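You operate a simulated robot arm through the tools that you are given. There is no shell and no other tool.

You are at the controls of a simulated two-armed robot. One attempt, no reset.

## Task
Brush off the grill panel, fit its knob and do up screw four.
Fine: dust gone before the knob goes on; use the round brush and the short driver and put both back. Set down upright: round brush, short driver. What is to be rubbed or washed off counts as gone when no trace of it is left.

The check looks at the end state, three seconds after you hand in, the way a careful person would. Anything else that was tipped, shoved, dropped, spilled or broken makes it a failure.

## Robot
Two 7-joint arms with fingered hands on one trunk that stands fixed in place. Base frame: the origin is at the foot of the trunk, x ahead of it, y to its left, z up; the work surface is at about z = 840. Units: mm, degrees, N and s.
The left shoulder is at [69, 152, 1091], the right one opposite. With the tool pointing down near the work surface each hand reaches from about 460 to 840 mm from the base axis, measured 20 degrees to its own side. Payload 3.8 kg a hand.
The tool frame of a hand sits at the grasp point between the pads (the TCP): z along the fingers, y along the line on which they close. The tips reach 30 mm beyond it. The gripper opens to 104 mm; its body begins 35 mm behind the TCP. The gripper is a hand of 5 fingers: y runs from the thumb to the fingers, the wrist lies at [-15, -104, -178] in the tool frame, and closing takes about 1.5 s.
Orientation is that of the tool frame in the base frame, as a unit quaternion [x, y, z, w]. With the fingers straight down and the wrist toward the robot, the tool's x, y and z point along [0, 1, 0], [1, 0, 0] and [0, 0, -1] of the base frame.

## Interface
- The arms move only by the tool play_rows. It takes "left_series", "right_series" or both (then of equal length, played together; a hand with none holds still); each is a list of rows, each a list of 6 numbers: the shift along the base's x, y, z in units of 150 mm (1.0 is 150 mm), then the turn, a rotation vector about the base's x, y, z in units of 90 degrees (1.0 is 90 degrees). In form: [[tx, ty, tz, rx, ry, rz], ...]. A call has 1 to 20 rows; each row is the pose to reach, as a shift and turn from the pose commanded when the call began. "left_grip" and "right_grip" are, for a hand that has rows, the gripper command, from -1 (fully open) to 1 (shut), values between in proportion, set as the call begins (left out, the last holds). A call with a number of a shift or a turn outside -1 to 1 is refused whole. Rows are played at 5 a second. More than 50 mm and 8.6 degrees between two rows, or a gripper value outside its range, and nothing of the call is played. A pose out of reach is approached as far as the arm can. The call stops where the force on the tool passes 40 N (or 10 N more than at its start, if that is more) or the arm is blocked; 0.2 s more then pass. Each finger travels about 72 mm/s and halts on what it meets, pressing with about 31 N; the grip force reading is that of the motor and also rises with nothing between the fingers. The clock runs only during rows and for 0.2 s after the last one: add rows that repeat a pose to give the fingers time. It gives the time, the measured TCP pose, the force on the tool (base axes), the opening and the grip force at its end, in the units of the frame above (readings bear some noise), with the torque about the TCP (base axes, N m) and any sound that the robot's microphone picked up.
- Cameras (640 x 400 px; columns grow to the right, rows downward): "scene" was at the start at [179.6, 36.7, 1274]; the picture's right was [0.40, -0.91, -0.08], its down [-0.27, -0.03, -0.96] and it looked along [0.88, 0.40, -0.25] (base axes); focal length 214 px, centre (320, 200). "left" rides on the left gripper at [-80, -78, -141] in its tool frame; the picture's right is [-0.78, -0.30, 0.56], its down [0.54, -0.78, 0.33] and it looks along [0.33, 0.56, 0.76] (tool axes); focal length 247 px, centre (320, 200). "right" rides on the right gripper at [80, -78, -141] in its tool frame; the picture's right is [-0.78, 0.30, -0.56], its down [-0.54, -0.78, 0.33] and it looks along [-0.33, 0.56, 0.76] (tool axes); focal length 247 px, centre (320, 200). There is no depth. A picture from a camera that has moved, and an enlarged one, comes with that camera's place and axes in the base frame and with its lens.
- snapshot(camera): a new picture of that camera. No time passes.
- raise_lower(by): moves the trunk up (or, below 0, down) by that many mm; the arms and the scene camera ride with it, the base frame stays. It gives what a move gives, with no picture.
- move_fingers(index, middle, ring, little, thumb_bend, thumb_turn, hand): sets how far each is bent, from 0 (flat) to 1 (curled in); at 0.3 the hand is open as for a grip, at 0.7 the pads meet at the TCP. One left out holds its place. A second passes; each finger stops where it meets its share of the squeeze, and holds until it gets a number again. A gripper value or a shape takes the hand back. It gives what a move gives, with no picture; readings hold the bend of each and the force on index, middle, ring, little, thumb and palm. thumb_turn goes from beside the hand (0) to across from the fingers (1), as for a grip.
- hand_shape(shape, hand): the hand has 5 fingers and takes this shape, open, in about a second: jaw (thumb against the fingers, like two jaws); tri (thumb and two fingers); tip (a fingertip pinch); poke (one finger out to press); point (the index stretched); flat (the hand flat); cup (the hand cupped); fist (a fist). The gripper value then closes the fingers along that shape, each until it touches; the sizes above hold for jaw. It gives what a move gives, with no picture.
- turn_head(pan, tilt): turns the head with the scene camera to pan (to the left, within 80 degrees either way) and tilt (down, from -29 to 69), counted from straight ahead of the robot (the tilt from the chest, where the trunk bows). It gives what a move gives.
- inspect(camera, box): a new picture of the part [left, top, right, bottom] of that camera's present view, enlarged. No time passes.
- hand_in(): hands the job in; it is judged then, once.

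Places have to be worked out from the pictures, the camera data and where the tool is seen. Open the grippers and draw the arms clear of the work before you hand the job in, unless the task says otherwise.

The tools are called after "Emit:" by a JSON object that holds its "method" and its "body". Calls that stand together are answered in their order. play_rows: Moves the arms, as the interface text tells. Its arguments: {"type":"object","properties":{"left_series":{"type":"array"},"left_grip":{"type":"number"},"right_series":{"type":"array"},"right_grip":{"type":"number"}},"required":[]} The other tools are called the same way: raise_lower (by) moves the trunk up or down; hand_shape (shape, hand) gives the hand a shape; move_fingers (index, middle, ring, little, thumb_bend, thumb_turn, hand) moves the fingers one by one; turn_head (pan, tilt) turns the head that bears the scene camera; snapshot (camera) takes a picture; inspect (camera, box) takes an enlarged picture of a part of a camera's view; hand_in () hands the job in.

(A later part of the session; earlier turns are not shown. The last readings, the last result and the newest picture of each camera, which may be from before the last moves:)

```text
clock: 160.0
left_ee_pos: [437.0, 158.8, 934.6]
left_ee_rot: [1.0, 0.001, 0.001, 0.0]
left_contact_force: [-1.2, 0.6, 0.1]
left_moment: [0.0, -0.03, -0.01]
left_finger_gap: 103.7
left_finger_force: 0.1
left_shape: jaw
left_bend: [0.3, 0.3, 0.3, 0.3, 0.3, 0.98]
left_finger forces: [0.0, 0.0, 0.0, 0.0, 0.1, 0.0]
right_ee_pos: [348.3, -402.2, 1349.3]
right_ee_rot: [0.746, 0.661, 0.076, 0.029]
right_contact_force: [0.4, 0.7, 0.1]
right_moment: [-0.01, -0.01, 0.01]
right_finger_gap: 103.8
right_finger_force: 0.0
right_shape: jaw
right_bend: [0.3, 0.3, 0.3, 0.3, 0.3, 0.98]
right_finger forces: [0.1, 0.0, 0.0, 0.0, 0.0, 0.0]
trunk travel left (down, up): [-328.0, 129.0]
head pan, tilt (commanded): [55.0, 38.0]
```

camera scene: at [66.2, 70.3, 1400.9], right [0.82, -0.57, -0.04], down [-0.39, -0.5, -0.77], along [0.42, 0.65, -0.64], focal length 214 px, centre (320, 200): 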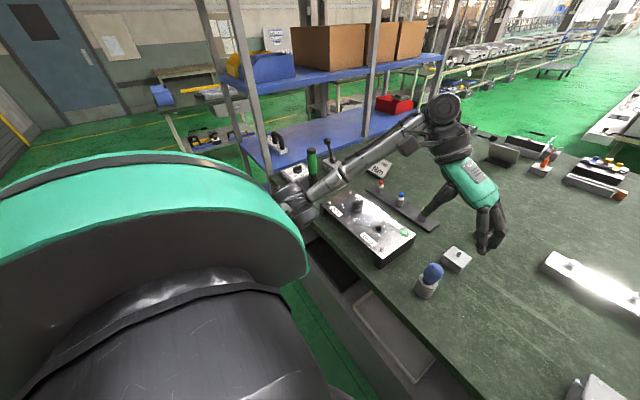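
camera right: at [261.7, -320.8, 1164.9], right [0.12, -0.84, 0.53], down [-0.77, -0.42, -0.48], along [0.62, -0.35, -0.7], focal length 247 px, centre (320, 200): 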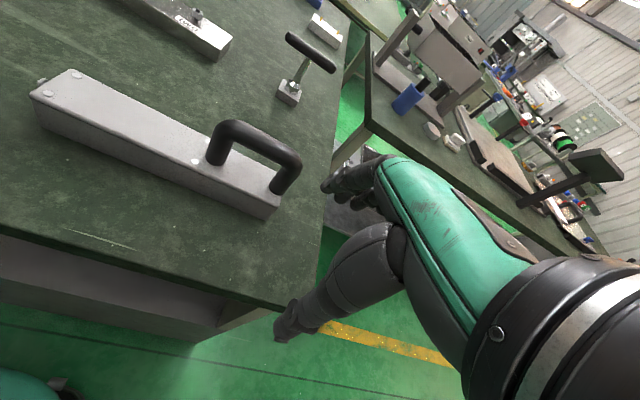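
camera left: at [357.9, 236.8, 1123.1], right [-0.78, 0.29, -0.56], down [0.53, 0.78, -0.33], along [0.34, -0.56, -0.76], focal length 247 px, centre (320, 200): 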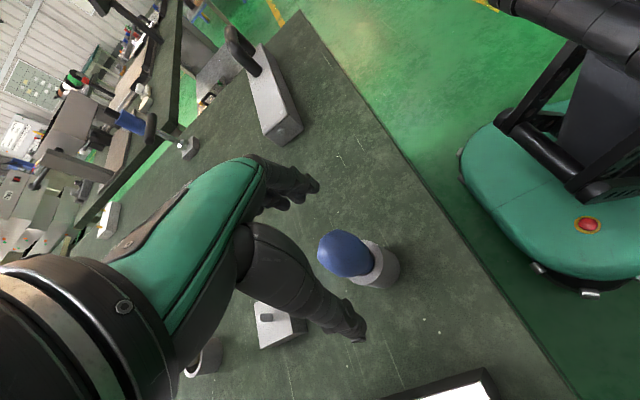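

Free of contact at z≈935. I close the hand on the handle.

Emit:
{"method": "play_rows", "body": {"left_series": [[0, 0, 0, 0, 0, 0], [0, 0, 0, 0, 0, 0], [0, 0, 0, 0, 0, 0], [0, 0, 0, 0, 0, 0], [0, 0, 0, 0, 0, 0], [0, 0, 0, 0, 0, 0], [0, 0, 0, 0, 0, 0], [0, 0, 0, 0, 0, 0]], "left_grip": 1}}

Emit:
{"method": "inspect", "body": {"camera": "left", "box": [260, 160, 440, 340]}}

Emit:
{"method": "inspect", "body": {"camera": "scene", "box": [395, 210, 475, 310]}}

```text
clock: 161.8
left_ee_pos: [437.9, 159.7, 935.0]
left_ee_rot: [1.0, 0.001, 0.001, 0.0]
left_contact_force: [0.9, 2.5, 0.5]
left_moment: [0.06, -0.05, 0.0]
left_finger_gap: 25.4
left_finger_force: 30.4
left_shape: jaw
left_bend: [0.74, 0.57, 0.62, 0.6, 0.77, 1.0]
left_finger forces: [12.7, 9.5, 0.0, 0.1, 23.9, 0.0]
right_ee_pos: [347.9, -403.6, 1350.2]
right_ee_rot: [0.746, 0.661, 0.077, 0.03]
right_contact_force: [0.7, -1.2, -0.6]
right_moment: [0.0, -0.02, 0.0]
right_finger_gap: 103.8
right_finger_force: 0.0
right_shape: jaw
right_bend: [0.3, 0.3, 0.3, 0.3, 0.3, 0.98]
right_finger forces: [0.0, 0.0, 0.1, 0.0, 0.1, 0.0]
trunk travel left (down, up): [-328.0, 129.0]
head pan, tilt (commanded): [55.0, 38.0]
```

```text
2.22 times, centred on (350, 250) of left
camera zoom: at [357.4, 237.3, 1075.3], right [-0.78, 0.29, -0.56], down [0.53, 0.78, -0.33], along [0.34, -0.56, -0.76], focal length 549 px, centre (253, 89)
```

zoom: 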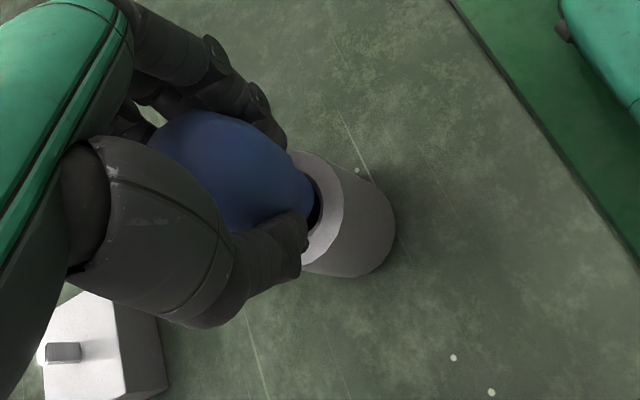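

```text
4.00 times, centred on (435, 260) of scene
camera zoom: at [66.2, 70.4, 1400.9], right [0.82, -0.57, -0.04], down [-0.39, -0.5, -0.77], along [0.42, 0.65, -0.64], focal length 858 px, centre (-140, -40)
```

zoom: 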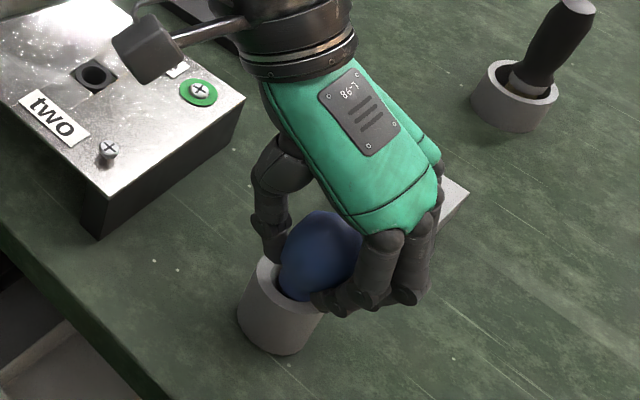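

Held. I lift it slowly out of its cup.

Emit:
{"method": "play_rows", "body": {"left_series": [[0, 0, 0.07, 0, 0, 0], [0, 0, 0.15, 0, 0, 0], [0, 0, 0.25, 0, 0, 0], [0, 0, 0.35, 0, 0, 0], [0, 0, 0.45, 0, 0, 0], [0, 0, 0.55, 0, 0, 0]]}}

Emit:
{"method": "inspect", "body": {"camera": "left", "box": [260, 160, 440, 340]}}

Emit:
{"method": "inspect", "body": {"camera": "scene", "box": [395, 190, 475, 310]}}

```text
clock: 163.2
left_ee_pos: [439.3, 158.9, 1017.6]
left_ee_rot: [1.0, 0.001, 0.0, 0.0]
left_contact_force: [0.4, -0.1, -0.4]
left_moment: [0.0, 0.03, 0.02]
left_finger_gap: 25.4
left_finger_force: 30.8
left_shape: jaw
left_bend: [0.74, 0.56, 0.62, 0.6, 0.77, 1.0]
left_finger forces: [13.4, 9.9, 0.0, 0.1, 23.8, 0.1]
right_ee_pos: [348.6, -402.6, 1349.7]
right_ee_rot: [0.745, 0.661, 0.078, 0.03]
right_contact_force: [-0.1, 0.6, -0.6]
right_moment: [0.0, 0.02, 0.0]
right_finger_gap: 104.0
right_finger_force: 0.0
right_shape: jaw
right_bend: [0.3, 0.3, 0.3, 0.3, 0.3, 0.98]
right_finger forces: [0.0, 0.0, 0.0, 0.0, 0.0, 0.0]
trunk travel left (down, up): [-328.0, 129.0]
head pan, tilt (commanded): [55.0, 38.0]
```

```text
2.22 times, centred on (350, 250) of left
camera zoom: at [357.8, 236.5, 1157.4], right [-0.78, 0.29, -0.56], down [0.53, 0.78, -0.33], along [0.34, -0.56, -0.76], focal length 549 px, centre (253, 89)
```

zoom: 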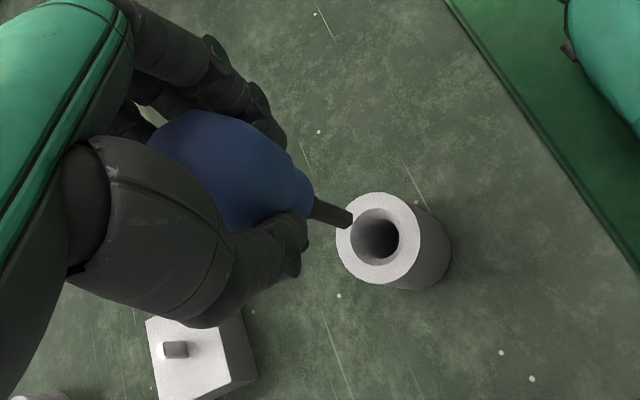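

```text
3.33 times, centred on (435, 250) of scene
camera zoom: at [66.3, 70.0, 1400.9], right [0.82, -0.57, -0.04], down [-0.39, -0.5, -0.77], along [0.42, 0.65, -0.64], focal length 715 px, centre (-63, 33)
```

zoom: 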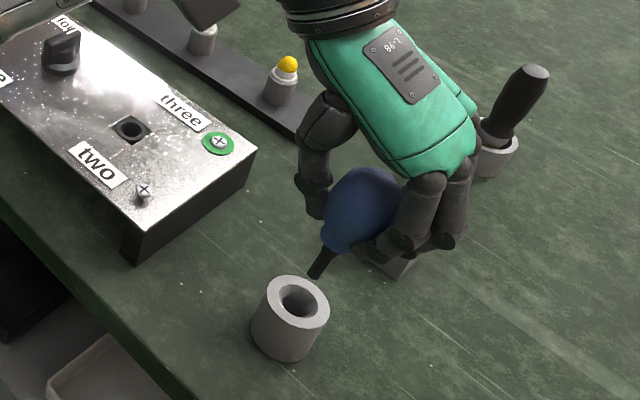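

It is indeed a stubby screwdriver. I zoom in to see the tip and whether it hangs straight.

Emit:
{"method": "inspect", "body": {"camera": "left", "box": [355, 240, 395, 270]}}

Emit:
{"method": "inspect", "body": {"camera": "scene", "box": [425, 215, 465, 290]}}

```text
13.33 times, centred on (375, 255) of left
camera zoom: at [357.8, 236.5, 1157.4], right [-0.78, 0.29, -0.56], down [0.53, 0.78, -0.33], along [0.34, -0.56, -0.76], focal length 3293 px, centre (-413, -533)
```

zoom: 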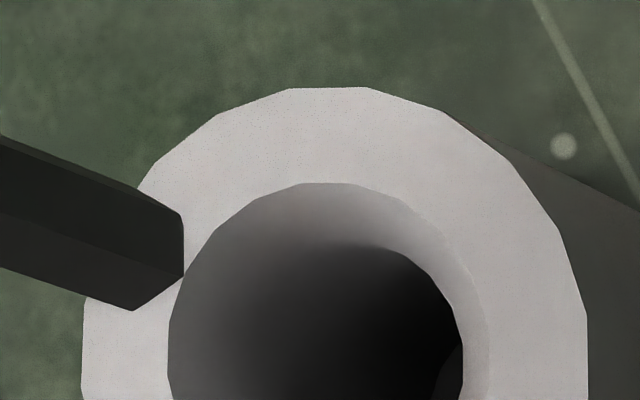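

```text
5.33 times, centred on (445, 252) of scene
camera zoom: at [66.3, 70.0, 1400.9], right [0.82, -0.57, -0.04], down [-0.39, -0.5, -0.77], along [0.42, 0.65, -0.64], focal length 1144 px, centre (-347, -80)
```

zoom: 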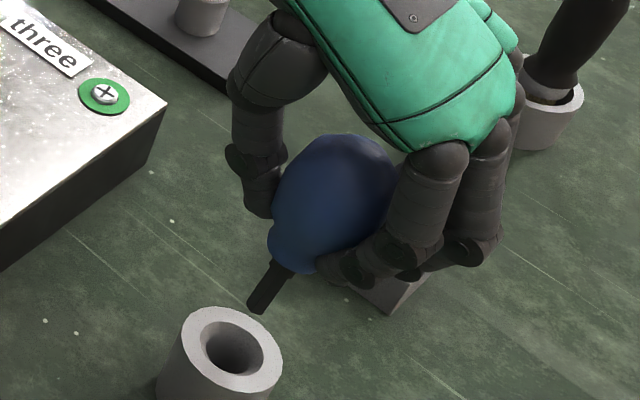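

The driver hangs straight, tip ≈85 mm below the TCP. I raise it and, going toward screw four, turn the hand to a positive yaw so that there is room for clockwise turning.

Emit:
{"method": "play_rows", "body": {"left_series": [[0, 0, 0.25, 0, 0, 0], [0, 0, 0.5, 0, 0, 0], [0, 0, 0.6, 0, 0, 0.08], [0.03, 0.1, 0.6, 0, 0, 0.17], [0.06, 0.22, 0.6, 0, 0, 0.26], [0.1, 0.34, 0.6, 0, 0, 0.35], [0.14, 0.46, 0.6, 0, 0, 0.44], [0.18, 0.6, 0.6, 0, 0, 0.53], [0.22, 0.74, 0.6, 0, 0, 0.62], [0.26, 0.88, 0.6, 0, 0, 0.71], [0.28, 1.0, 0.6, 0, 0, 0.8], [0.28, 1.0, 0.6, 0, 0, 0.8]]}}

Emit:
{"method": "snapshot", "body": {"camera": "scene"}}

Emit:
{"method": "snapshot", "body": {"camera": "left"}}

```text
clock: 165.8
left_ee_pos: [479.3, 307.9, 1107.4]
left_ee_rot: [0.808, 0.589, 0.001, 0.0]
left_contact_force: [-0.7, 0.4, -0.5]
left_moment: [-0.01, -0.01, 0.01]
left_finger_gap: 25.3
left_finger_force: 31.2
left_shape: jaw
left_bend: [0.74, 0.56, 0.62, 0.6, 0.77, 1.0]
left_finger forces: [13.2, 9.8, 0.0, 0.0, 23.6, 0.0]
right_ee_pos: [347.4, -402.6, 1349.5]
right_ee_rot: [0.746, 0.661, 0.076, 0.028]
right_contact_force: [-0.1, 0.3, -0.1]
right_moment: [0.0, 0.02, -0.02]
right_finger_gap: 104.0
right_finger_force: 0.2
right_shape: jaw
right_bend: [0.3, 0.3, 0.3, 0.3, 0.3, 0.98]
right_finger forces: [0.1, 0.0, 0.0, 0.0, 0.1, 0.1]
trunk travel left (down, up): [-328.0, 129.0]
head pan, tilt (commanded): [55.0, 38.0]
```

```text
taken
camera scene: at [66.4, 70.0, 1400.9], right [0.82, -0.57, -0.04], down [-0.39, -0.5, -0.77], along [0.42, 0.65, -0.64], focal length 214 px, centre (320, 200)
```

scene: 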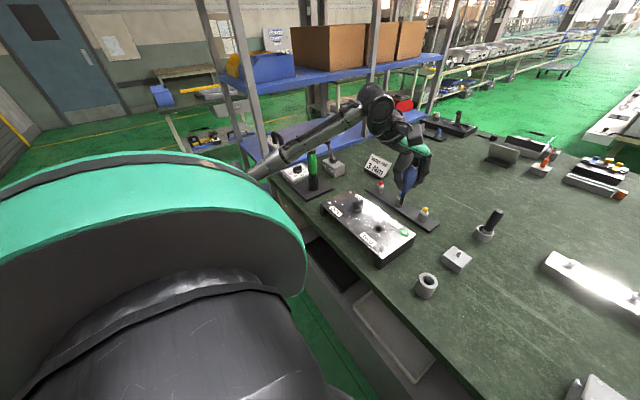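

```text
taken
camera left: at [381.2, 256.6, 1248.0], right [-0.52, -0.65, -0.56], down [-0.58, 0.75, -0.33], along [0.63, 0.15, -0.76], focal length 247 px, centre (320, 200)
```

left: 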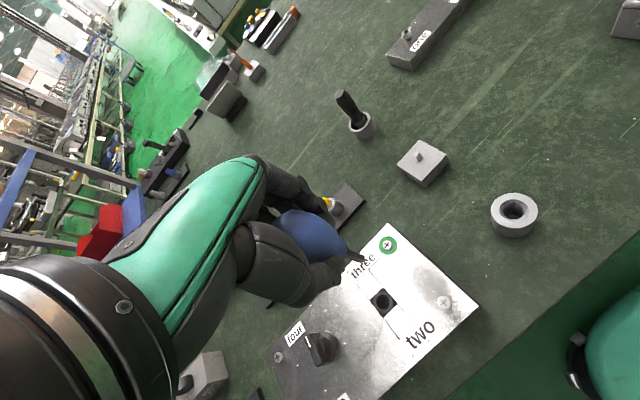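

Emit:
{"method": "play_rows", "body": {"left_series": [[0.03, 0.12, 0, 0, 0, 0.085], [0.07, 0.25, 0, 0, 0, 0.17], [0.11, 0.38, 0, 0, 0, 0.26], [0.15, 0.5, 0, 0, 0, 0.35], [0.19, 0.63, 0, 0, 0, 0.44], [0.23, 0.76, 0, 0, 0, 0.53], [0.26, 0.88, 0, 0, 0, 0.62], [0.285, 0.97, 0, 0, 0, 0.7], [0.285, 0.97, 0, 0, 0, 0.7]]}}

Emit:
{"method": "snapshot", "body": {"camera": "scene"}}

Emit:
{"method": "snapshot", "body": {"camera": "left"}}

```text
clock: 167.8
left_ee_pos: [521.6, 454.6, 1107.5]
left_ee_rot: [0.38, 0.925, 0.001, 0.0]
left_contact_force: [-0.6, -0.5, -0.9]
left_moment: [0.0, -0.01, 0.03]
left_finger_gap: 24.9
left_finger_force: 31.2
left_shape: jaw
left_bend: [0.74, 0.56, 0.62, 0.6, 0.77, 1.0]
left_finger forces: [13.2, 10.0, 0.1, 0.0, 23.5, 0.0]
right_ee_pos: [348.7, -403.1, 1350.4]
right_ee_rot: [0.745, 0.662, 0.078, 0.03]
right_contact_force: [0.5, 0.1, 0.5]
right_moment: [0.01, 0.02, -0.02]
right_finger_gap: 104.2
right_finger_force: 0.0
right_shape: jaw
right_bend: [0.3, 0.3, 0.3, 0.3, 0.3, 0.98]
right_finger forces: [0.0, 0.0, 0.0, 0.0, 0.1, 0.1]
trunk travel left (down, up): [-328.0, 129.0]
head pan, tilt (commanded): [55.0, 38.0]
```

```text
taken
camera scene: at [66.1, 70.2, 1400.9], right [0.82, -0.57, -0.04], down [-0.39, -0.5, -0.77], along [0.42, 0.65, -0.64], focal length 214 px, centre (320, 200)
```

scene: 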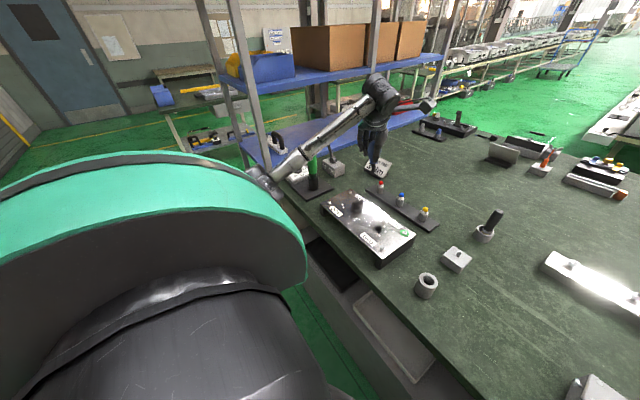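

```text
taken
camera left: at [525.1, 343.5, 1247.4], right [0.34, -0.76, -0.56], down [-0.93, -0.17, -0.33], along [0.15, 0.63, -0.76], focal length 247 px, centre (320, 200)
```

left: 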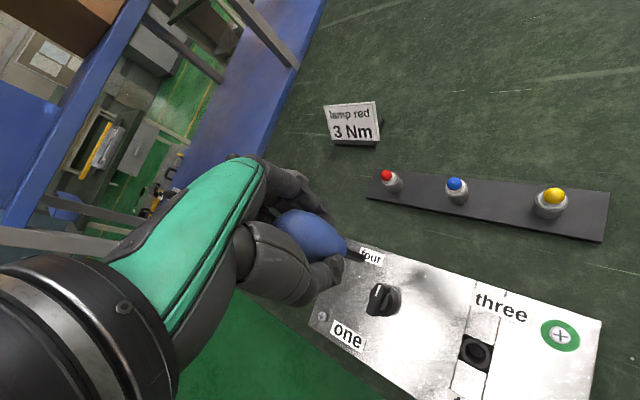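

Emit:
{"method": "play_rows", "body": {"left_series": [[0, 0.19, -0.1, 0, 0, 0], [0, 0.38, -0.2, 0, 0, 0], [0, 0.5, -0.31, 0, 0, 0], [0, 0.5, -0.31, 0, 0, 0]]}}

Emit:
{"method": "snapshot", "body": {"camera": "left"}}

Emit:
{"method": "inspect", "body": {"camera": "scene", "box": [300, 100, 420, 220]}}

```text
clock: 168.8
left_ee_pos: [522.8, 528.9, 1061.0]
left_ee_rot: [0.382, 0.924, 0.0, -0.001]
left_contact_force: [0.4, -0.5, -0.2]
left_moment: [0.0, -0.01, -0.01]
left_finger_gap: 25.1
left_finger_force: 31.3
left_shape: jaw
left_bend: [0.74, 0.56, 0.62, 0.6, 0.77, 1.0]
left_finger forces: [13.1, 10.0, 0.0, 0.0, 23.5, 0.0]
right_ee_pos: [349.7, -402.6, 1349.1]
right_ee_rot: [0.746, 0.661, 0.077, 0.03]
right_contact_force: [0.4, 0.7, -1.0]
right_moment: [0.0, -0.05, -0.04]
right_finger_gap: 103.8
right_finger_force: 0.1
right_shape: jaw
right_bend: [0.3, 0.3, 0.3, 0.3, 0.3, 0.98]
right_finger forces: [0.0, 0.0, 0.0, 0.1, 0.1, 0.0]
trunk travel left (down, up): [-328.0, 129.0]
head pan, tilt (commanded): [55.0, 38.0]
```

```text
taken
camera left: at [524.9, 418.6, 1201.1], right [0.34, -0.76, -0.56], down [-0.93, -0.17, -0.33], along [0.15, 0.63, -0.76], focal length 247 px, centre (320, 200)
```

left: 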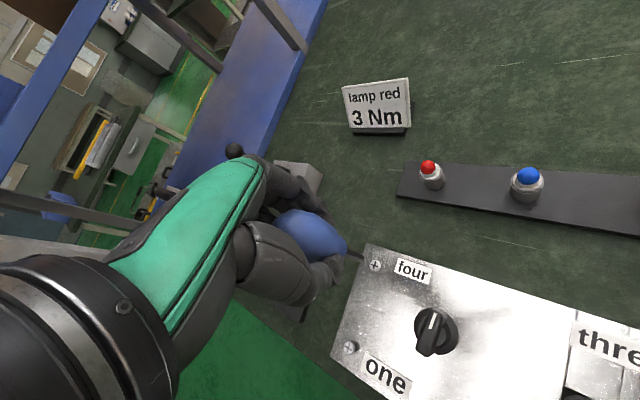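

```text
3.33 times, centred on (360, 160) of scene
camera zoom: at [66.3, 70.0, 1400.9], right [0.82, -0.57, -0.04], down [-0.39, -0.5, -0.77], along [0.42, 0.65, -0.64], focal length 715 px, centre (187, 333)
```

zoom: 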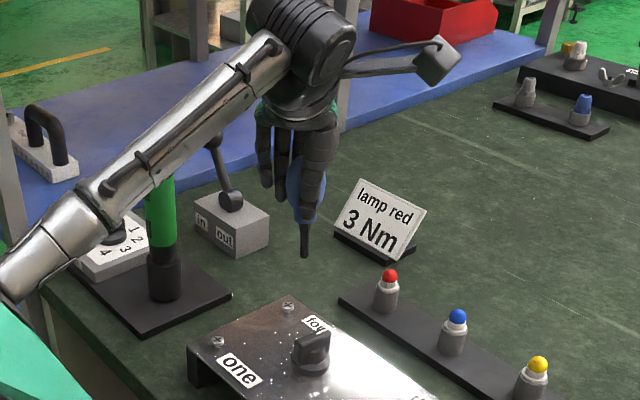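

The hand camera sees screw four and the driver tip together. I zoom in to measure their relative position.

Emit:
{"method": "inspect", "body": {"camera": "left", "box": [330, 235, 430, 300]}}

Emit:
{"method": "inspect", "body": {"camera": "scene", "box": [335, 130, 375, 170]}}

```text
6.15 times, centred on (380, 268) of left
camera zoom: at [524.9, 418.6, 1201.1], right [0.34, -0.76, -0.56], down [-0.93, -0.17, -0.33], along [0.15, 0.63, -0.76], focal length 1520 px, centre (-49, -215)
```

zoom: 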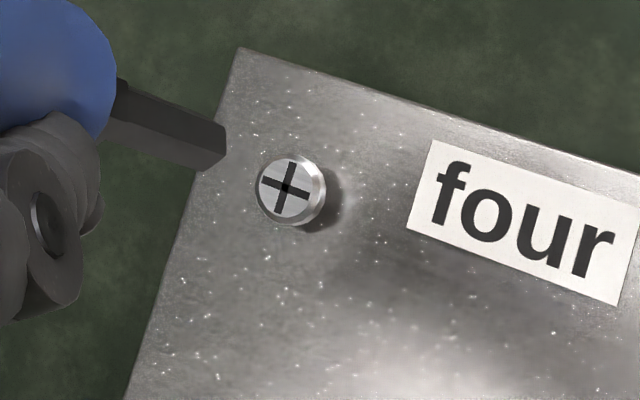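

```text
10.00 times, centred on (355, 150) of scene
camera zoom: at [66.3, 70.0, 1400.9], right [0.82, -0.57, -0.04], down [-0.39, -0.5, -0.77], along [0.42, 0.65, -0.64], focal length 2145 px, centre (-30, 700)
```

zoom: 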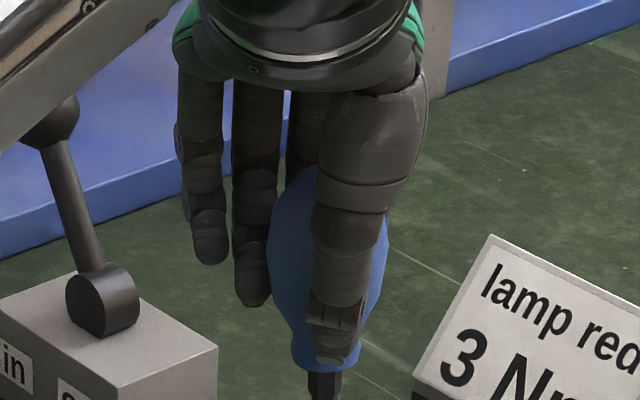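

Screw four is at about (521.4,543.9); the tip is nearly on the tool axis. I move over it and lower to ~15 mm above the head.

Emit:
{"method": "play_rows", "body": {"left_series": [[-0.016, 0.097, -0.1, 0, 0, 0], [-0.016, 0.097, -0.22, 0, 0, 0], [-0.016, 0.097, -0.35, 0, 0, 0], [-0.016, 0.097, -0.35, 0, 0, 0]]}}

Emit:
{"method": "inspect", "body": {"camera": "left", "box": [330, 235, 430, 300]}}

Emit:
{"method": "inspect", "body": {"camera": "scene", "box": [320, 140, 380, 200]}}

```text
clock: 169.8
left_ee_pos: [520.4, 542.6, 1007.4]
left_ee_rot: [0.381, 0.924, 0.0, 0.0]
left_contact_force: [0.7, -0.1, -0.1]
left_moment: [-0.02, -0.02, 0.01]
left_finger_gap: 25.2
left_finger_force: 31.0
left_shape: jaw
left_bend: [0.74, 0.56, 0.62, 0.6, 0.77, 1.0]
left_finger forces: [13.0, 10.0, 0.0, 0.1, 23.3, 0.0]
right_ee_pos: [349.0, -402.5, 1349.8]
right_ee_rot: [0.745, 0.661, 0.078, 0.03]
right_contact_force: [0.6, -0.1, 0.8]
right_moment: [-0.03, -0.01, -0.02]
right_finger_gap: 103.8
right_finger_force: 0.1
right_shape: jaw
right_bend: [0.3, 0.3, 0.3, 0.3, 0.3, 0.98]
right_finger forces: [0.0, 0.0, 0.0, 0.0, 0.1, 0.0]
trunk travel left (down, up): [-328.0, 129.0]
head pan, tilt (commanded): [55.0, 38.0]
```

```text
6.15 times, centred on (380, 268) of left
camera zoom: at [522.3, 433.3, 1147.8], right [0.34, -0.76, -0.56], down [-0.93, -0.17, -0.33], along [0.15, 0.63, -0.76], focal length 1520 px, centre (-49, -215)
```

zoom: 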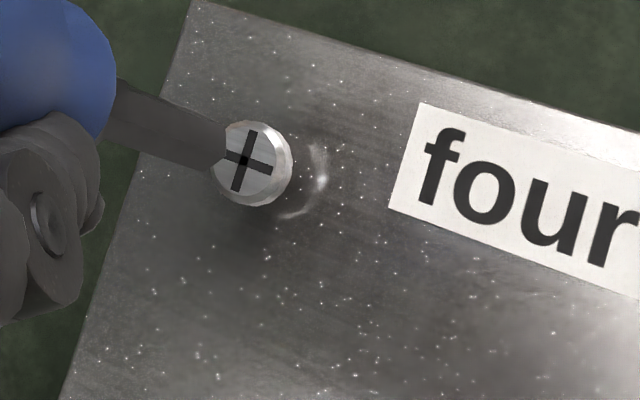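

```text
6.67 times, centred on (350, 170) of scene
camera zoom: at [66.2, 70.4, 1400.9], right [0.82, -0.57, -0.04], down [-0.39, -0.5, -0.77], along [0.42, 0.65, -0.64], focal length 1430 px, centre (120, 400)
```

zoom: 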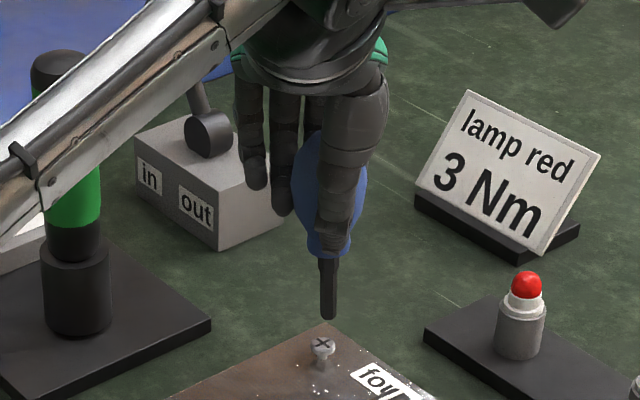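

Nearly aligned; I zoom in further on the tip and screw for the final correction.

Emit:
{"method": "inspect", "body": {"camera": "left", "box": [345, 245, 380, 275]}}

Emit:
{"method": "inspect", "body": {"camera": "scene", "box": [340, 175, 365, 200]}}

```text
13.33 times, centred on (362, 260) of left
camera zoom: at [522.3, 433.3, 1147.8], right [0.34, -0.76, -0.56], down [-0.93, -0.17, -0.33], along [0.15, 0.63, -0.76], focal length 3293 px, centre (-247, -600)
```

zoom: 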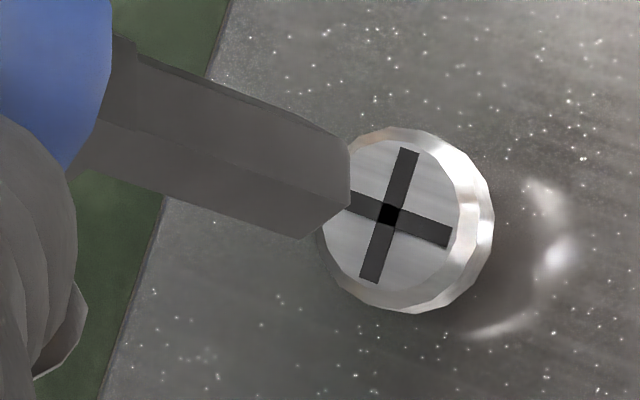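

```text
16.00 times, centred on (352, 188) of scene
camera zoom: at [66.2, 70.4, 1400.9], right [0.82, -0.57, -0.04], down [-0.39, -0.5, -0.77], along [0.42, 0.65, -0.64], focal length 3432 px, centre (-200, 400)
```

zoom: 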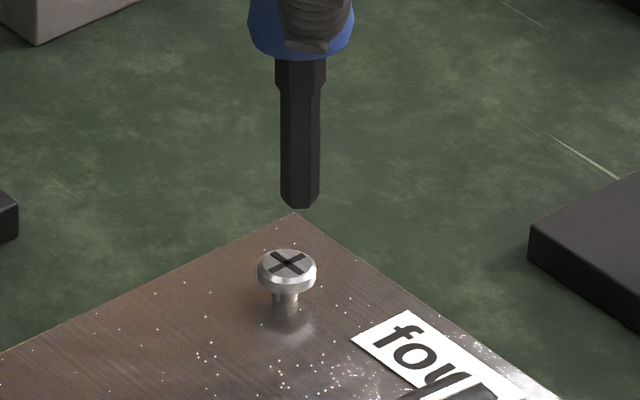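

Combining both cameras, the tip is about 19 mm above the head and off by roughly (+0.4,−1.9) mm. I correct by (−0.4,+1.9) mm and lower 12 mm, then measure again.

Emit:
{"method": "play_rows", "body": {"left_series": [[-0.0027, 0.0127, -0.04, 0, 0, 0], [-0.0027, 0.0127, -0.08, 0, 0, 0], [-0.0027, 0.0127, -0.08, 0, 0, 0]]}}

Emit:
{"method": "inspect", "body": {"camera": "left", "box": [345, 245, 380, 275]}}

Emit:
{"method": "inspect", "body": {"camera": "scene", "box": [340, 175, 365, 200]}}

```text
clock: 170.6
left_ee_pos: [520.5, 544.3, 994.5]
left_ee_rot: [0.381, 0.924, 0.001, 0.0]
left_contact_force: [-0.2, 0.9, -0.3]
left_moment: [0.0, 0.0, -0.03]
left_finger_gap: 24.7
left_finger_force: 30.9
left_shape: jaw
left_bend: [0.74, 0.56, 0.62, 0.6, 0.77, 1.0]
left_finger forces: [13.1, 10.0, 0.1, 0.0, 23.4, 0.0]
right_ee_pos: [348.1, -403.2, 1349.5]
right_ee_rot: [0.746, 0.661, 0.077, 0.029]
right_contact_force: [-0.6, -0.6, -0.2]
right_moment: [-0.02, -0.05, 0.01]
right_finger_gap: 103.9
right_finger_force: 0.0
right_shape: jaw
right_bend: [0.3, 0.3, 0.3, 0.3, 0.3, 0.98]
right_finger forces: [0.0, 0.0, 0.0, 0.0, 0.0, 0.0]
trunk travel left (down, up): [-328.0, 129.0]
head pan, tilt (commanded): [55.0, 38.0]
```

```text
13.33 times, centred on (362, 260) of left
camera zoom: at [521.7, 434.8, 1136.2], right [0.34, -0.76, -0.56], down [-0.93, -0.17, -0.33], along [0.16, 0.63, -0.76], focal length 3293 px, centre (-247, -600)
```

zoom: 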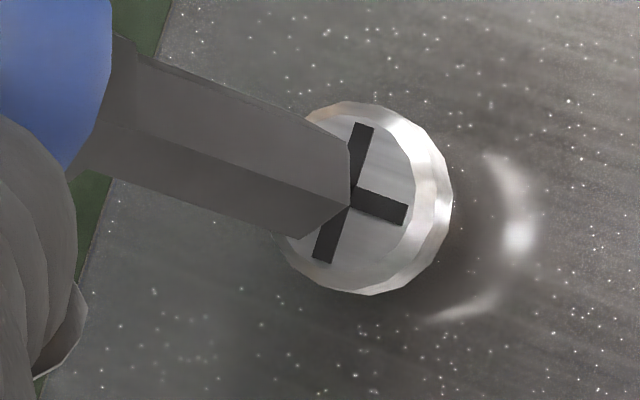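

```text
16.00 times, centred on (352, 188) of scene
camera zoom: at [66.3, 70.2, 1400.9], right [0.82, -0.57, -0.04], down [-0.39, -0.5, -0.77], along [0.42, 0.65, -0.64], focal length 3432 px, centre (-200, 400)
```

zoom: 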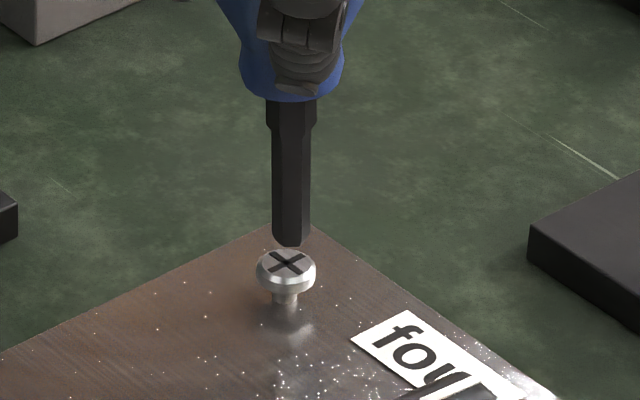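

Within about half a millimetre now. I lower gently until the tip touches the screw.

Emit:
{"method": "play_rows", "body": {"left_series": [[-0.002, 0.002, -0.013, 0, 0, 0], [-0.002, 0.002, -0.027, 0, 0, 0], [-0.002, 0.002, -0.04, 0, 0, 0], [-0.002, 0.002, -0.04, 0, 0, 0]]}}

Emit:
{"method": "inspect", "body": {"camera": "scene", "box": [340, 175, 365, 200]}}

```text
clock: 171.6
left_ee_pos: [519.8, 546.1, 989.6]
left_ee_rot: [0.382, 0.924, 0.0, -0.001]
left_contact_force: [0.0, 0.1, -0.5]
left_moment: [0.03, -0.03, -0.03]
left_finger_gap: 24.7
left_finger_force: 31.2
left_shape: jaw
left_bend: [0.74, 0.56, 0.62, 0.6, 0.77, 1.0]
left_finger forces: [13.1, 10.0, 0.0, 0.0, 23.4, 0.1]
right_ee_pos: [349.2, -403.5, 1349.7]
right_ee_rot: [0.745, 0.662, 0.077, 0.029]
right_contact_force: [-0.3, -0.1, 0.0]
right_moment: [0.03, 0.0, -0.01]
right_finger_gap: 104.0
right_finger_force: 0.1
right_shape: jaw
right_bend: [0.3, 0.3, 0.3, 0.3, 0.3, 0.98]
right_finger forces: [0.0, 0.0, 0.1, 0.1, 0.0, 0.0]
trunk travel left (down, up): [-328.0, 129.0]
head pan, tilt (commanded): [55.0, 38.0]
```

```text
16.00 times, centred on (352, 188) of scene
camera zoom: at [66.3, 70.2, 1400.9], right [0.82, -0.57, -0.04], down [-0.39, -0.5, -0.77], along [0.42, 0.65, -0.64], focal length 3432 px, centre (-200, 400)
```

zoom: 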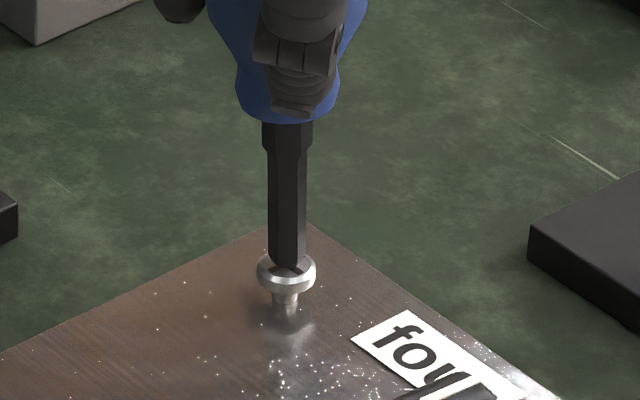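

The tip is centred on the head. I go on down until I feel contact.

Emit:
{"method": "play_rows", "body": {"left_series": [[0, 0, -0.01, 0, 0, 0], [0, 0, -0.02, 0, 0, 0], [0, 0, -0.02, 0, 0, 0]]}}

```text
clock: 172.4
left_ee_pos: [519.0, 544.9, 987.2]
left_ee_rot: [0.382, 0.924, 0.0, -0.001]
left_contact_force: [1.1, 0.4, 0.6]
left_moment: [-0.01, 0.03, 0.02]
left_finger_gap: 25.1
left_finger_force: 31.4
left_shape: jaw
left_bend: [0.74, 0.56, 0.62, 0.6, 0.77, 1.0]
left_finger forces: [13.1, 10.0, 0.0, 0.0, 23.3, 0.0]
right_ee_pos: [348.7, -403.4, 1349.7]
right_ee_rot: [0.746, 0.661, 0.077, 0.03]
right_contact_force: [0.6, -1.0, 0.7]
right_moment: [0.02, 0.01, 0.0]
right_finger_gap: 103.9
right_finger_force: 0.0
right_shape: jaw
right_bend: [0.3, 0.3, 0.3, 0.3, 0.3, 0.98]
right_finger forces: [0.0, 0.0, 0.0, 0.0, 0.0, 0.1]
trunk travel left (down, up): [-328.0, 129.0]
head pan, tilt (commanded): [55.0, 38.0]
```

Emit:
{"method": "play_rows", "body": {"left_series": [[0, 0, -0.01, 0, 0, 0], [0, 0, -0.02, 0, 0, 0], [0, 0, -0.02, 0, 0, 0]]}}

Emit:
{"method": "inspect", "body": {"camera": "scene", "box": [340, 180, 365, 205]}}

Emit:
{"method": "inspect", "body": {"camera": "left", "box": [345, 245, 380, 275]}}

```text
clock: 173.2
left_ee_pos: [518.5, 544.7, 985.2]
left_ee_rot: [0.382, 0.924, 0.001, 0.001]
left_contact_force: [0.4, 0.4, 5.7]
left_moment: [0.04, 0.03, -0.05]
left_finger_gap: 25.5
left_finger_force: 30.7
left_shape: jaw
left_bend: [0.74, 0.56, 0.62, 0.6, 0.78, 1.0]
left_finger forces: [13.2, 9.9, 0.0, 0.0, 22.3, 0.0]
right_ee_pos: [348.2, -403.4, 1349.5]
right_ee_rot: [0.745, 0.661, 0.078, 0.03]
right_contact_force: [-0.1, -0.3, -0.1]
right_moment: [0.04, 0.01, 0.01]
right_finger_gap: 103.9
right_finger_force: 0.1
right_shape: jaw
right_bend: [0.3, 0.3, 0.3, 0.3, 0.3, 0.98]
right_finger forces: [0.0, 0.0, 0.1, 0.0, 0.0, 0.0]
trunk travel left (down, up): [-328.0, 129.0]
head pan, tilt (commanded): [55.0, 38.0]
```

```text
16.00 times, centred on (352, 192) of scene
camera zoom: at [65.5, 69.4, 1401.0], right [0.82, -0.57, -0.04], down [-0.39, -0.5, -0.77], along [0.42, 0.65, -0.63], focal length 3432 px, centre (-200, 320)
```

zoom: 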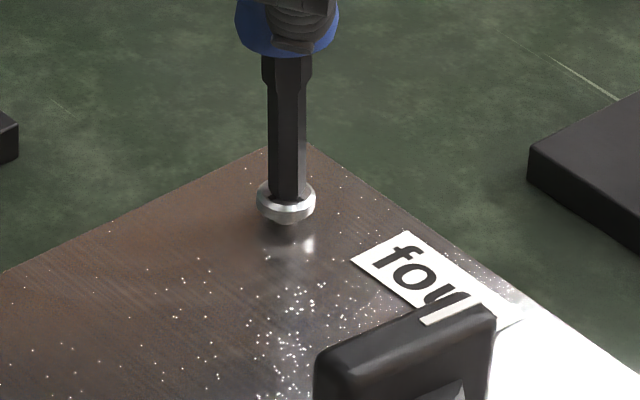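

```text
13.33 times, centred on (362, 260) of left
camera zoom: at [520.5, 434.3, 1125.2], right [0.34, -0.76, -0.56], down [-0.93, -0.17, -0.33], along [0.16, 0.63, -0.76], focal length 3293 px, centre (-247, -600)
```

zoom: 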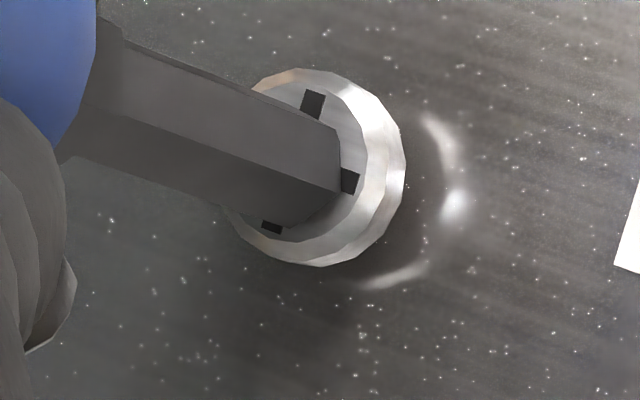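

The tip sits in the cross with 6 N. Now I turn clockwise by 90° (yaw 45°→−45°), moving the hand slightly so that the tip stays over the screw axis, and pressing lightly.

Emit:
{"method": "play_rows", "body": {"left_series": [[0.0016, 0.0015, -0.005, 0, 0, -0.083], [0.0031, 0.0027, -0.006, 0, 0, -0.167], [0.0049, 0.0034, -0.007, 0, 0, -0.25], [0.0063, 0.0037, -0.008, 0, 0, -0.333], [0.0083, 0.0041, -0.009, 0, 0, -0.417], [0.0105, 0.0042, -0.01, 0, 0, -0.5], [0.012, 0.0041, -0.011, 0, 0, -0.583], [0.0137, 0.0037, -0.012, 0, 0, -0.667], [0.0155, 0.0031, -0.013, 0, 0, -0.75], [0.017, 0.0022, -0.014, 0, 0, -0.833], [0.0185, 0.0012, -0.015, 0, 0, -0.917], [0.02, 0, -0.016, 0, 0, -1.0], [0.02, 0, -0.016, 0, 0, -1.0]]}}

Emit:
{"method": "inspect", "body": {"camera": "scene", "box": [335, 170, 370, 205]}}

Emit:
{"method": "snapshot", "body": {"camera": "left"}}

```text
clock: 176.0
left_ee_pos: [523.5, 545.0, 980.7]
left_ee_rot: [0.924, 0.383, 0.001, 0.0]
left_contact_force: [-0.8, -0.2, 2.7]
left_moment: [-0.04, -0.03, 0.01]
left_finger_gap: 24.9
left_finger_force: 30.8
left_shape: jaw
left_bend: [0.74, 0.57, 0.62, 0.6, 0.79, 1.0]
left_finger forces: [13.9, 8.5, 0.0, 0.0, 21.4, 0.1]
right_ee_pos: [347.2, -403.4, 1351.5]
right_ee_rot: [0.746, 0.661, 0.077, 0.029]
right_contact_force: [0.4, -0.8, 1.1]
right_moment: [0.03, 0.01, -0.02]
right_finger_gap: 103.7
right_finger_force: 0.0
right_shape: jaw
right_bend: [0.3, 0.3, 0.3, 0.3, 0.3, 0.98]
right_finger forces: [0.0, 0.0, 0.1, 0.1, 0.0, 0.1]
trunk travel left (down, up): [-328.0, 129.0]
head pan, tilt (commanded): [55.0, 38.0]
```

```text
11.43 times, centred on (352, 188) of scene
camera zoom: at [65.6, 69.8, 1401.0], right [0.82, -0.57, -0.04], down [-0.39, -0.5, -0.77], along [0.42, 0.65, -0.64], focal length 2451 px, centre (-51, 343)
```

zoom: 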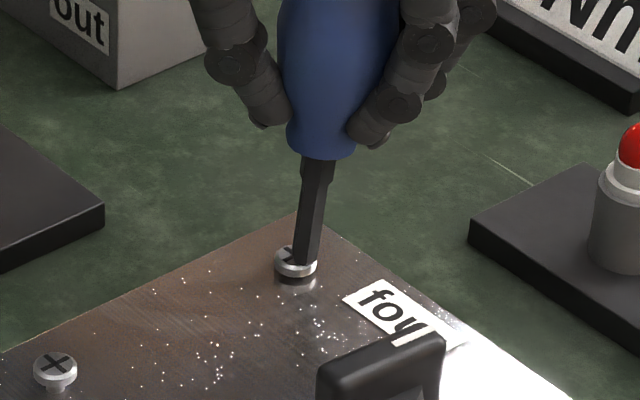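

```text
taken
camera left: at [410.5, 544.4, 1122.1], right [-0.76, -0.34, -0.56], down [-0.17, 0.93, -0.33], along [0.63, -0.16, -0.76], focal length 247 px, centre (320, 200)
```

left: 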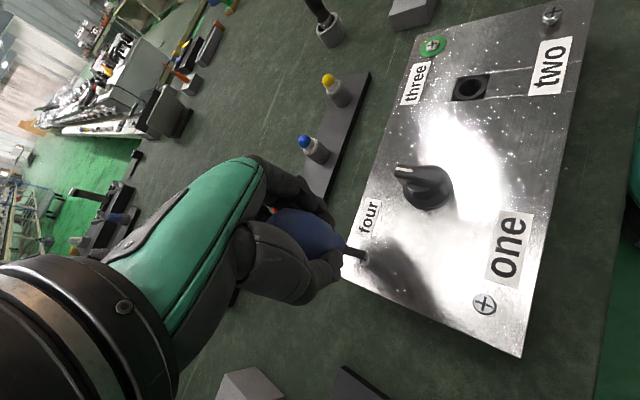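

Emit:
{"method": "inspect", "body": {"camera": "scene", "box": [342, 182, 364, 204]}}

Emit:
{"method": "inspect", "body": {"camera": "left", "box": [335, 235, 385, 280]}}

```text
16.00 times, centred on (353, 193) of scene
camera zoom: at [65.6, 69.8, 1401.0], right [0.82, -0.57, -0.04], down [-0.39, -0.5, -0.77], along [0.42, 0.65, -0.64], focal length 3432 px, centre (-208, 312)
```

zoom: 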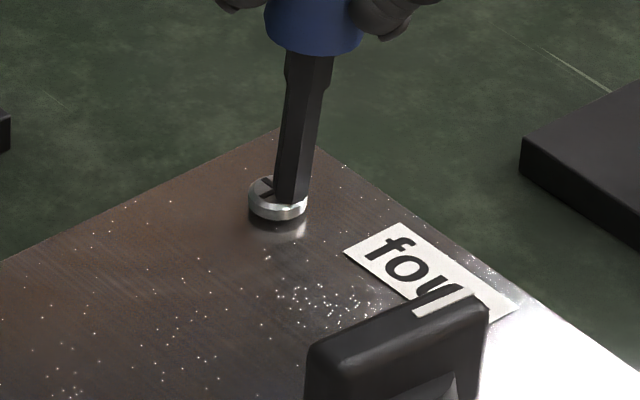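

```text
8.89 times, centred on (360, 258) of left
camera zoom: at [410.5, 544.4, 1122.1], right [-0.76, -0.34, -0.56], down [-0.17, 0.93, -0.33], along [0.63, -0.16, -0.76], focal length 2195 px, centre (-36, -311)
```

zoom: 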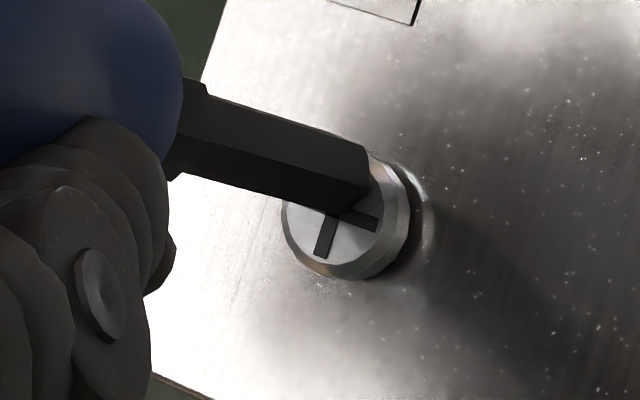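

The screw has turned and sunk several millimetres, but the tip wandered about 3 mm off its centre. I lift the tip slightly, re-centre (+3 mm in y) and look again.

Emit:
{"method": "play_rows", "body": {"left_series": [[0, 0, 0.02, 0, 0, 0], [0, 0, 0.04, 0, 0, 0], [0, 0.02, 0.04, 0, 0, 0], [0, 0.02, 0.04, 0, 0, 0]]}}

Emit:
{"method": "inspect", "body": {"camera": "scene", "box": [342, 182, 364, 204]}}

Emit:
{"method": "inspect", "body": {"camera": "left", "box": [340, 240, 380, 275]}}

```text
clock: 177.0
left_ee_pos: [522.8, 547.0, 987.3]
left_ee_rot: [0.923, 0.384, 0.0, 0.0]
left_contact_force: [0.1, 0.8, -0.4]
left_moment: [-0.01, 0.04, 0.01]
left_finger_gap: 24.9
left_finger_force: 31.3
left_shape: jaw
left_bend: [0.74, 0.57, 0.62, 0.6, 0.79, 1.0]
left_finger forces: [14.3, 8.7, 0.0, 0.1, 21.9, 0.0]
right_ee_pos: [350.1, -402.0, 1350.1]
right_ee_rot: [0.746, 0.661, 0.077, 0.029]
right_contact_force: [-0.3, 0.7, 0.3]
right_moment: [0.01, -0.01, 0.03]
right_finger_gap: 103.9
right_finger_force: 0.0
right_shape: jaw
right_bend: [0.3, 0.3, 0.3, 0.3, 0.3, 0.98]
right_finger forces: [0.1, 0.0, 0.0, 0.0, 0.0, 0.0]
trunk travel left (down, up): [-328.0, 129.0]
head pan, tilt (commanded): [55.0, 38.0]
```

```text
16.00 times, centred on (353, 193) of scene
camera zoom: at [66.5, 70.3, 1400.9], right [0.82, -0.57, -0.04], down [-0.39, -0.5, -0.77], along [0.42, 0.65, -0.64], focal length 3432 px, centre (-208, 312)
```

zoom: 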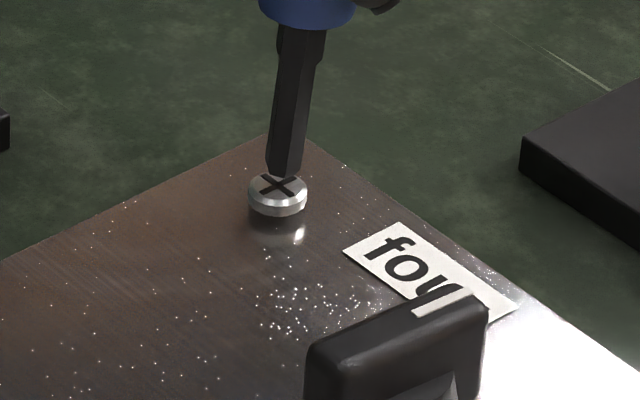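

```text
11.43 times, centred on (360, 258) of left
camera zoom: at [411.0, 547.6, 1127.5], right [-0.76, -0.34, -0.56], down [-0.17, 0.93, -0.33], along [0.63, -0.16, -0.76], focal length 2823 px, centre (-137, -457)
```

zoom: 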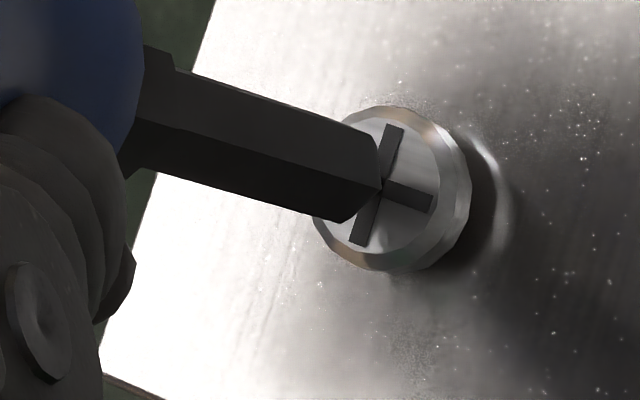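

Good view: the screw is lower now and the cross is visible. I correct by (−1,0) mm and lower onto it again.

Emit:
{"method": "play_rows", "body": {"left_series": [[-0.0065, -0.001, 0, 0, 0, 0], [-0.0065, -0.001, -0.02, 0, 0, 0], [-0.0065, -0.001, -0.035, 0, 0, 0], [-0.0065, -0.001, -0.035, 0, 0, 0]]}}

Emit:
{"method": "inspect", "body": {"camera": "scene", "box": [342, 182, 364, 204]}}

Emit:
{"method": "inspect", "body": {"camera": "left", "box": [340, 240, 380, 275]}}

```text
clock: 178.0
left_ee_pos: [520.5, 546.8, 982.1]
left_ee_rot: [0.924, 0.383, 0.001, -0.001]
left_contact_force: [0.9, 0.1, 1.1]
left_moment: [-0.01, -0.03, 0.01]
left_finger_gap: 25.1
left_finger_force: 31.2
left_shape: jaw
left_bend: [0.74, 0.57, 0.62, 0.6, 0.79, 1.0]
left_finger forces: [14.1, 8.6, 0.0, 0.1, 21.6, 0.0]
right_ee_pos: [348.5, -403.2, 1349.0]
right_ee_rot: [0.746, 0.661, 0.078, 0.029]
right_contact_force: [0.7, -0.1, -0.9]
right_moment: [0.02, 0.0, 0.01]
right_finger_gap: 104.2
right_finger_force: 0.1
right_shape: jaw
right_bend: [0.3, 0.3, 0.3, 0.3, 0.3, 0.98]
right_finger forces: [0.0, 0.0, 0.0, 0.0, 0.0, 0.1]
trunk travel left (down, up): [-328.0, 129.0]
head pan, tilt (commanded): [55.0, 38.0]
```

```text
16.00 times, centred on (353, 193) of scene
camera zoom: at [66.1, 70.0, 1400.9], right [0.82, -0.57, -0.04], down [-0.39, -0.5, -0.77], along [0.42, 0.65, -0.64], focal length 3432 px, centre (-208, 312)
```

zoom: 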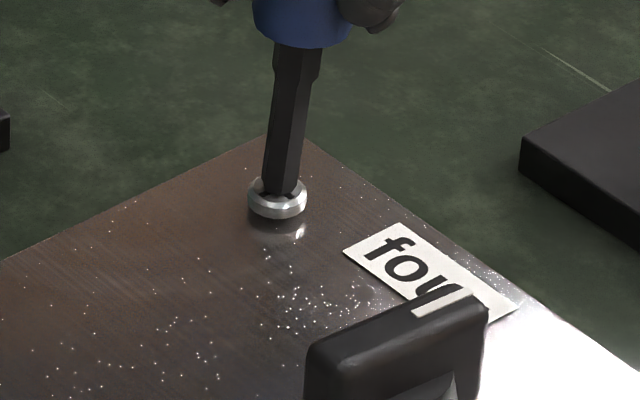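

```text
11.43 times, centred on (360, 258) of left
camera zoom: at [409.9, 547.5, 1122.7], right [-0.76, -0.34, -0.56], down [-0.17, 0.93, -0.33], along [0.63, -0.15, -0.76], focal length 2823 px, centre (-137, -457)
```

zoom: 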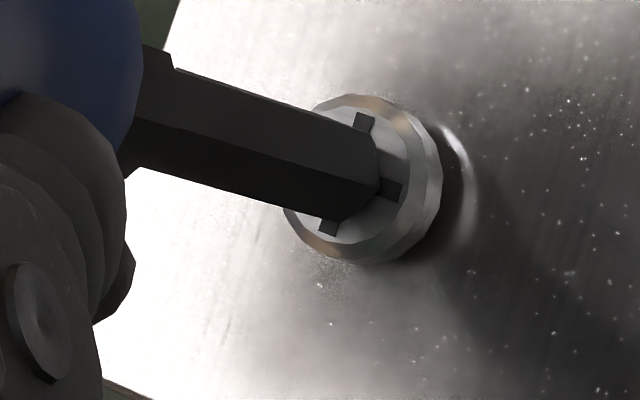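

Centred in the cross again. I press slightly and turn a further 20° to see whether it tightens.

Emit:
{"method": "play_rows", "body": {"left_series": [[0, 0, -0.006, 0, 0, 0], [0.0018, -0.0004, -0.008, 0, 0, -0.05], [0.0036, -0.0009, -0.009, 0, 0, -0.1], [0.0055, -0.0016, -0.01, 0, 0, -0.15], [0.0075, -0.0025, -0.011, 0, 0, -0.2], [0.0085, -0.003, -0.012, 0, 0, -0.24], [0.0085, -0.003, -0.012, 0, 0, -0.24]]}}

Emit:
{"method": "inspect", "body": {"camera": "scene", "box": [342, 182, 364, 204]}}

Emit:
{"method": "inspect", "body": {"camera": "left", "box": [340, 240, 380, 275]}}

```text
clock: 179.6
left_ee_pos: [504.0, 535.2, 985.6]
left_ee_rot: [0.979, 0.204, 0.0, 0.001]
left_contact_force: [-0.6, 0.7, -0.2]
left_moment: [0.02, -0.01, -0.02]
left_finger_gap: 24.8
left_finger_force: 30.4
left_shape: jaw
left_bend: [0.74, 0.57, 0.62, 0.6, 0.79, 1.0]
left_finger forces: [14.2, 8.9, 0.0, 0.0, 21.8, 0.0]
left hand out of reach, approached as far as the arm can: row 4, 5, 6, 7
right_ee_pos: [349.4, -403.5, 1349.6]
right_ee_rot: [0.746, 0.661, 0.076, 0.029]
right_contact_force: [0.3, 0.2, -0.1]
right_moment: [0.04, -0.02, -0.02]
right_finger_gap: 104.0
right_finger_force: 0.1
right_shape: jaw
right_bend: [0.3, 0.3, 0.3, 0.3, 0.3, 0.98]
right_finger forces: [0.0, 0.0, 0.0, 0.0, 0.1, 0.0]
trunk travel left (down, up): [-328.0, 129.0]
head pan, tilt (commanded): [55.0, 38.0]
```

```text
16.00 times, centred on (353, 193) of scene
camera zoom: at [66.9, 69.9, 1400.9], right [0.82, -0.57, -0.04], down [-0.39, -0.5, -0.77], along [0.42, 0.65, -0.64], focal length 3432 px, centre (-208, 312)
```

zoom: 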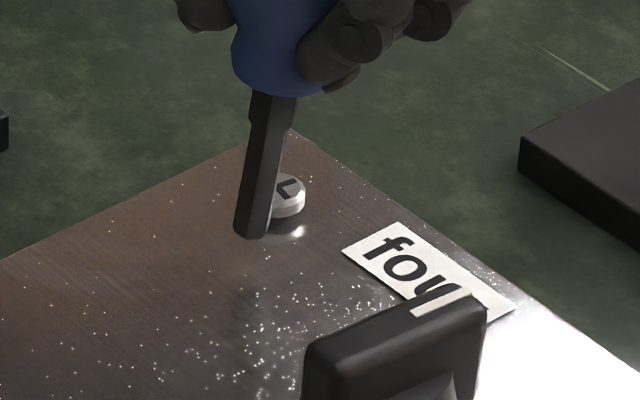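

```text
11.43 times, centred on (360, 258) of left
camera zoom: at [399.5, 575.9, 1125.9], right [-0.83, -0.04, -0.56], down [0.18, 0.93, -0.33], along [0.53, -0.38, -0.76], focal length 2823 px, centre (-137, -457)
```

zoom: 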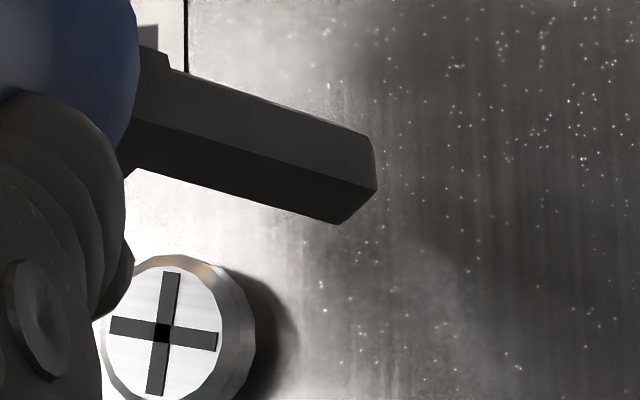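

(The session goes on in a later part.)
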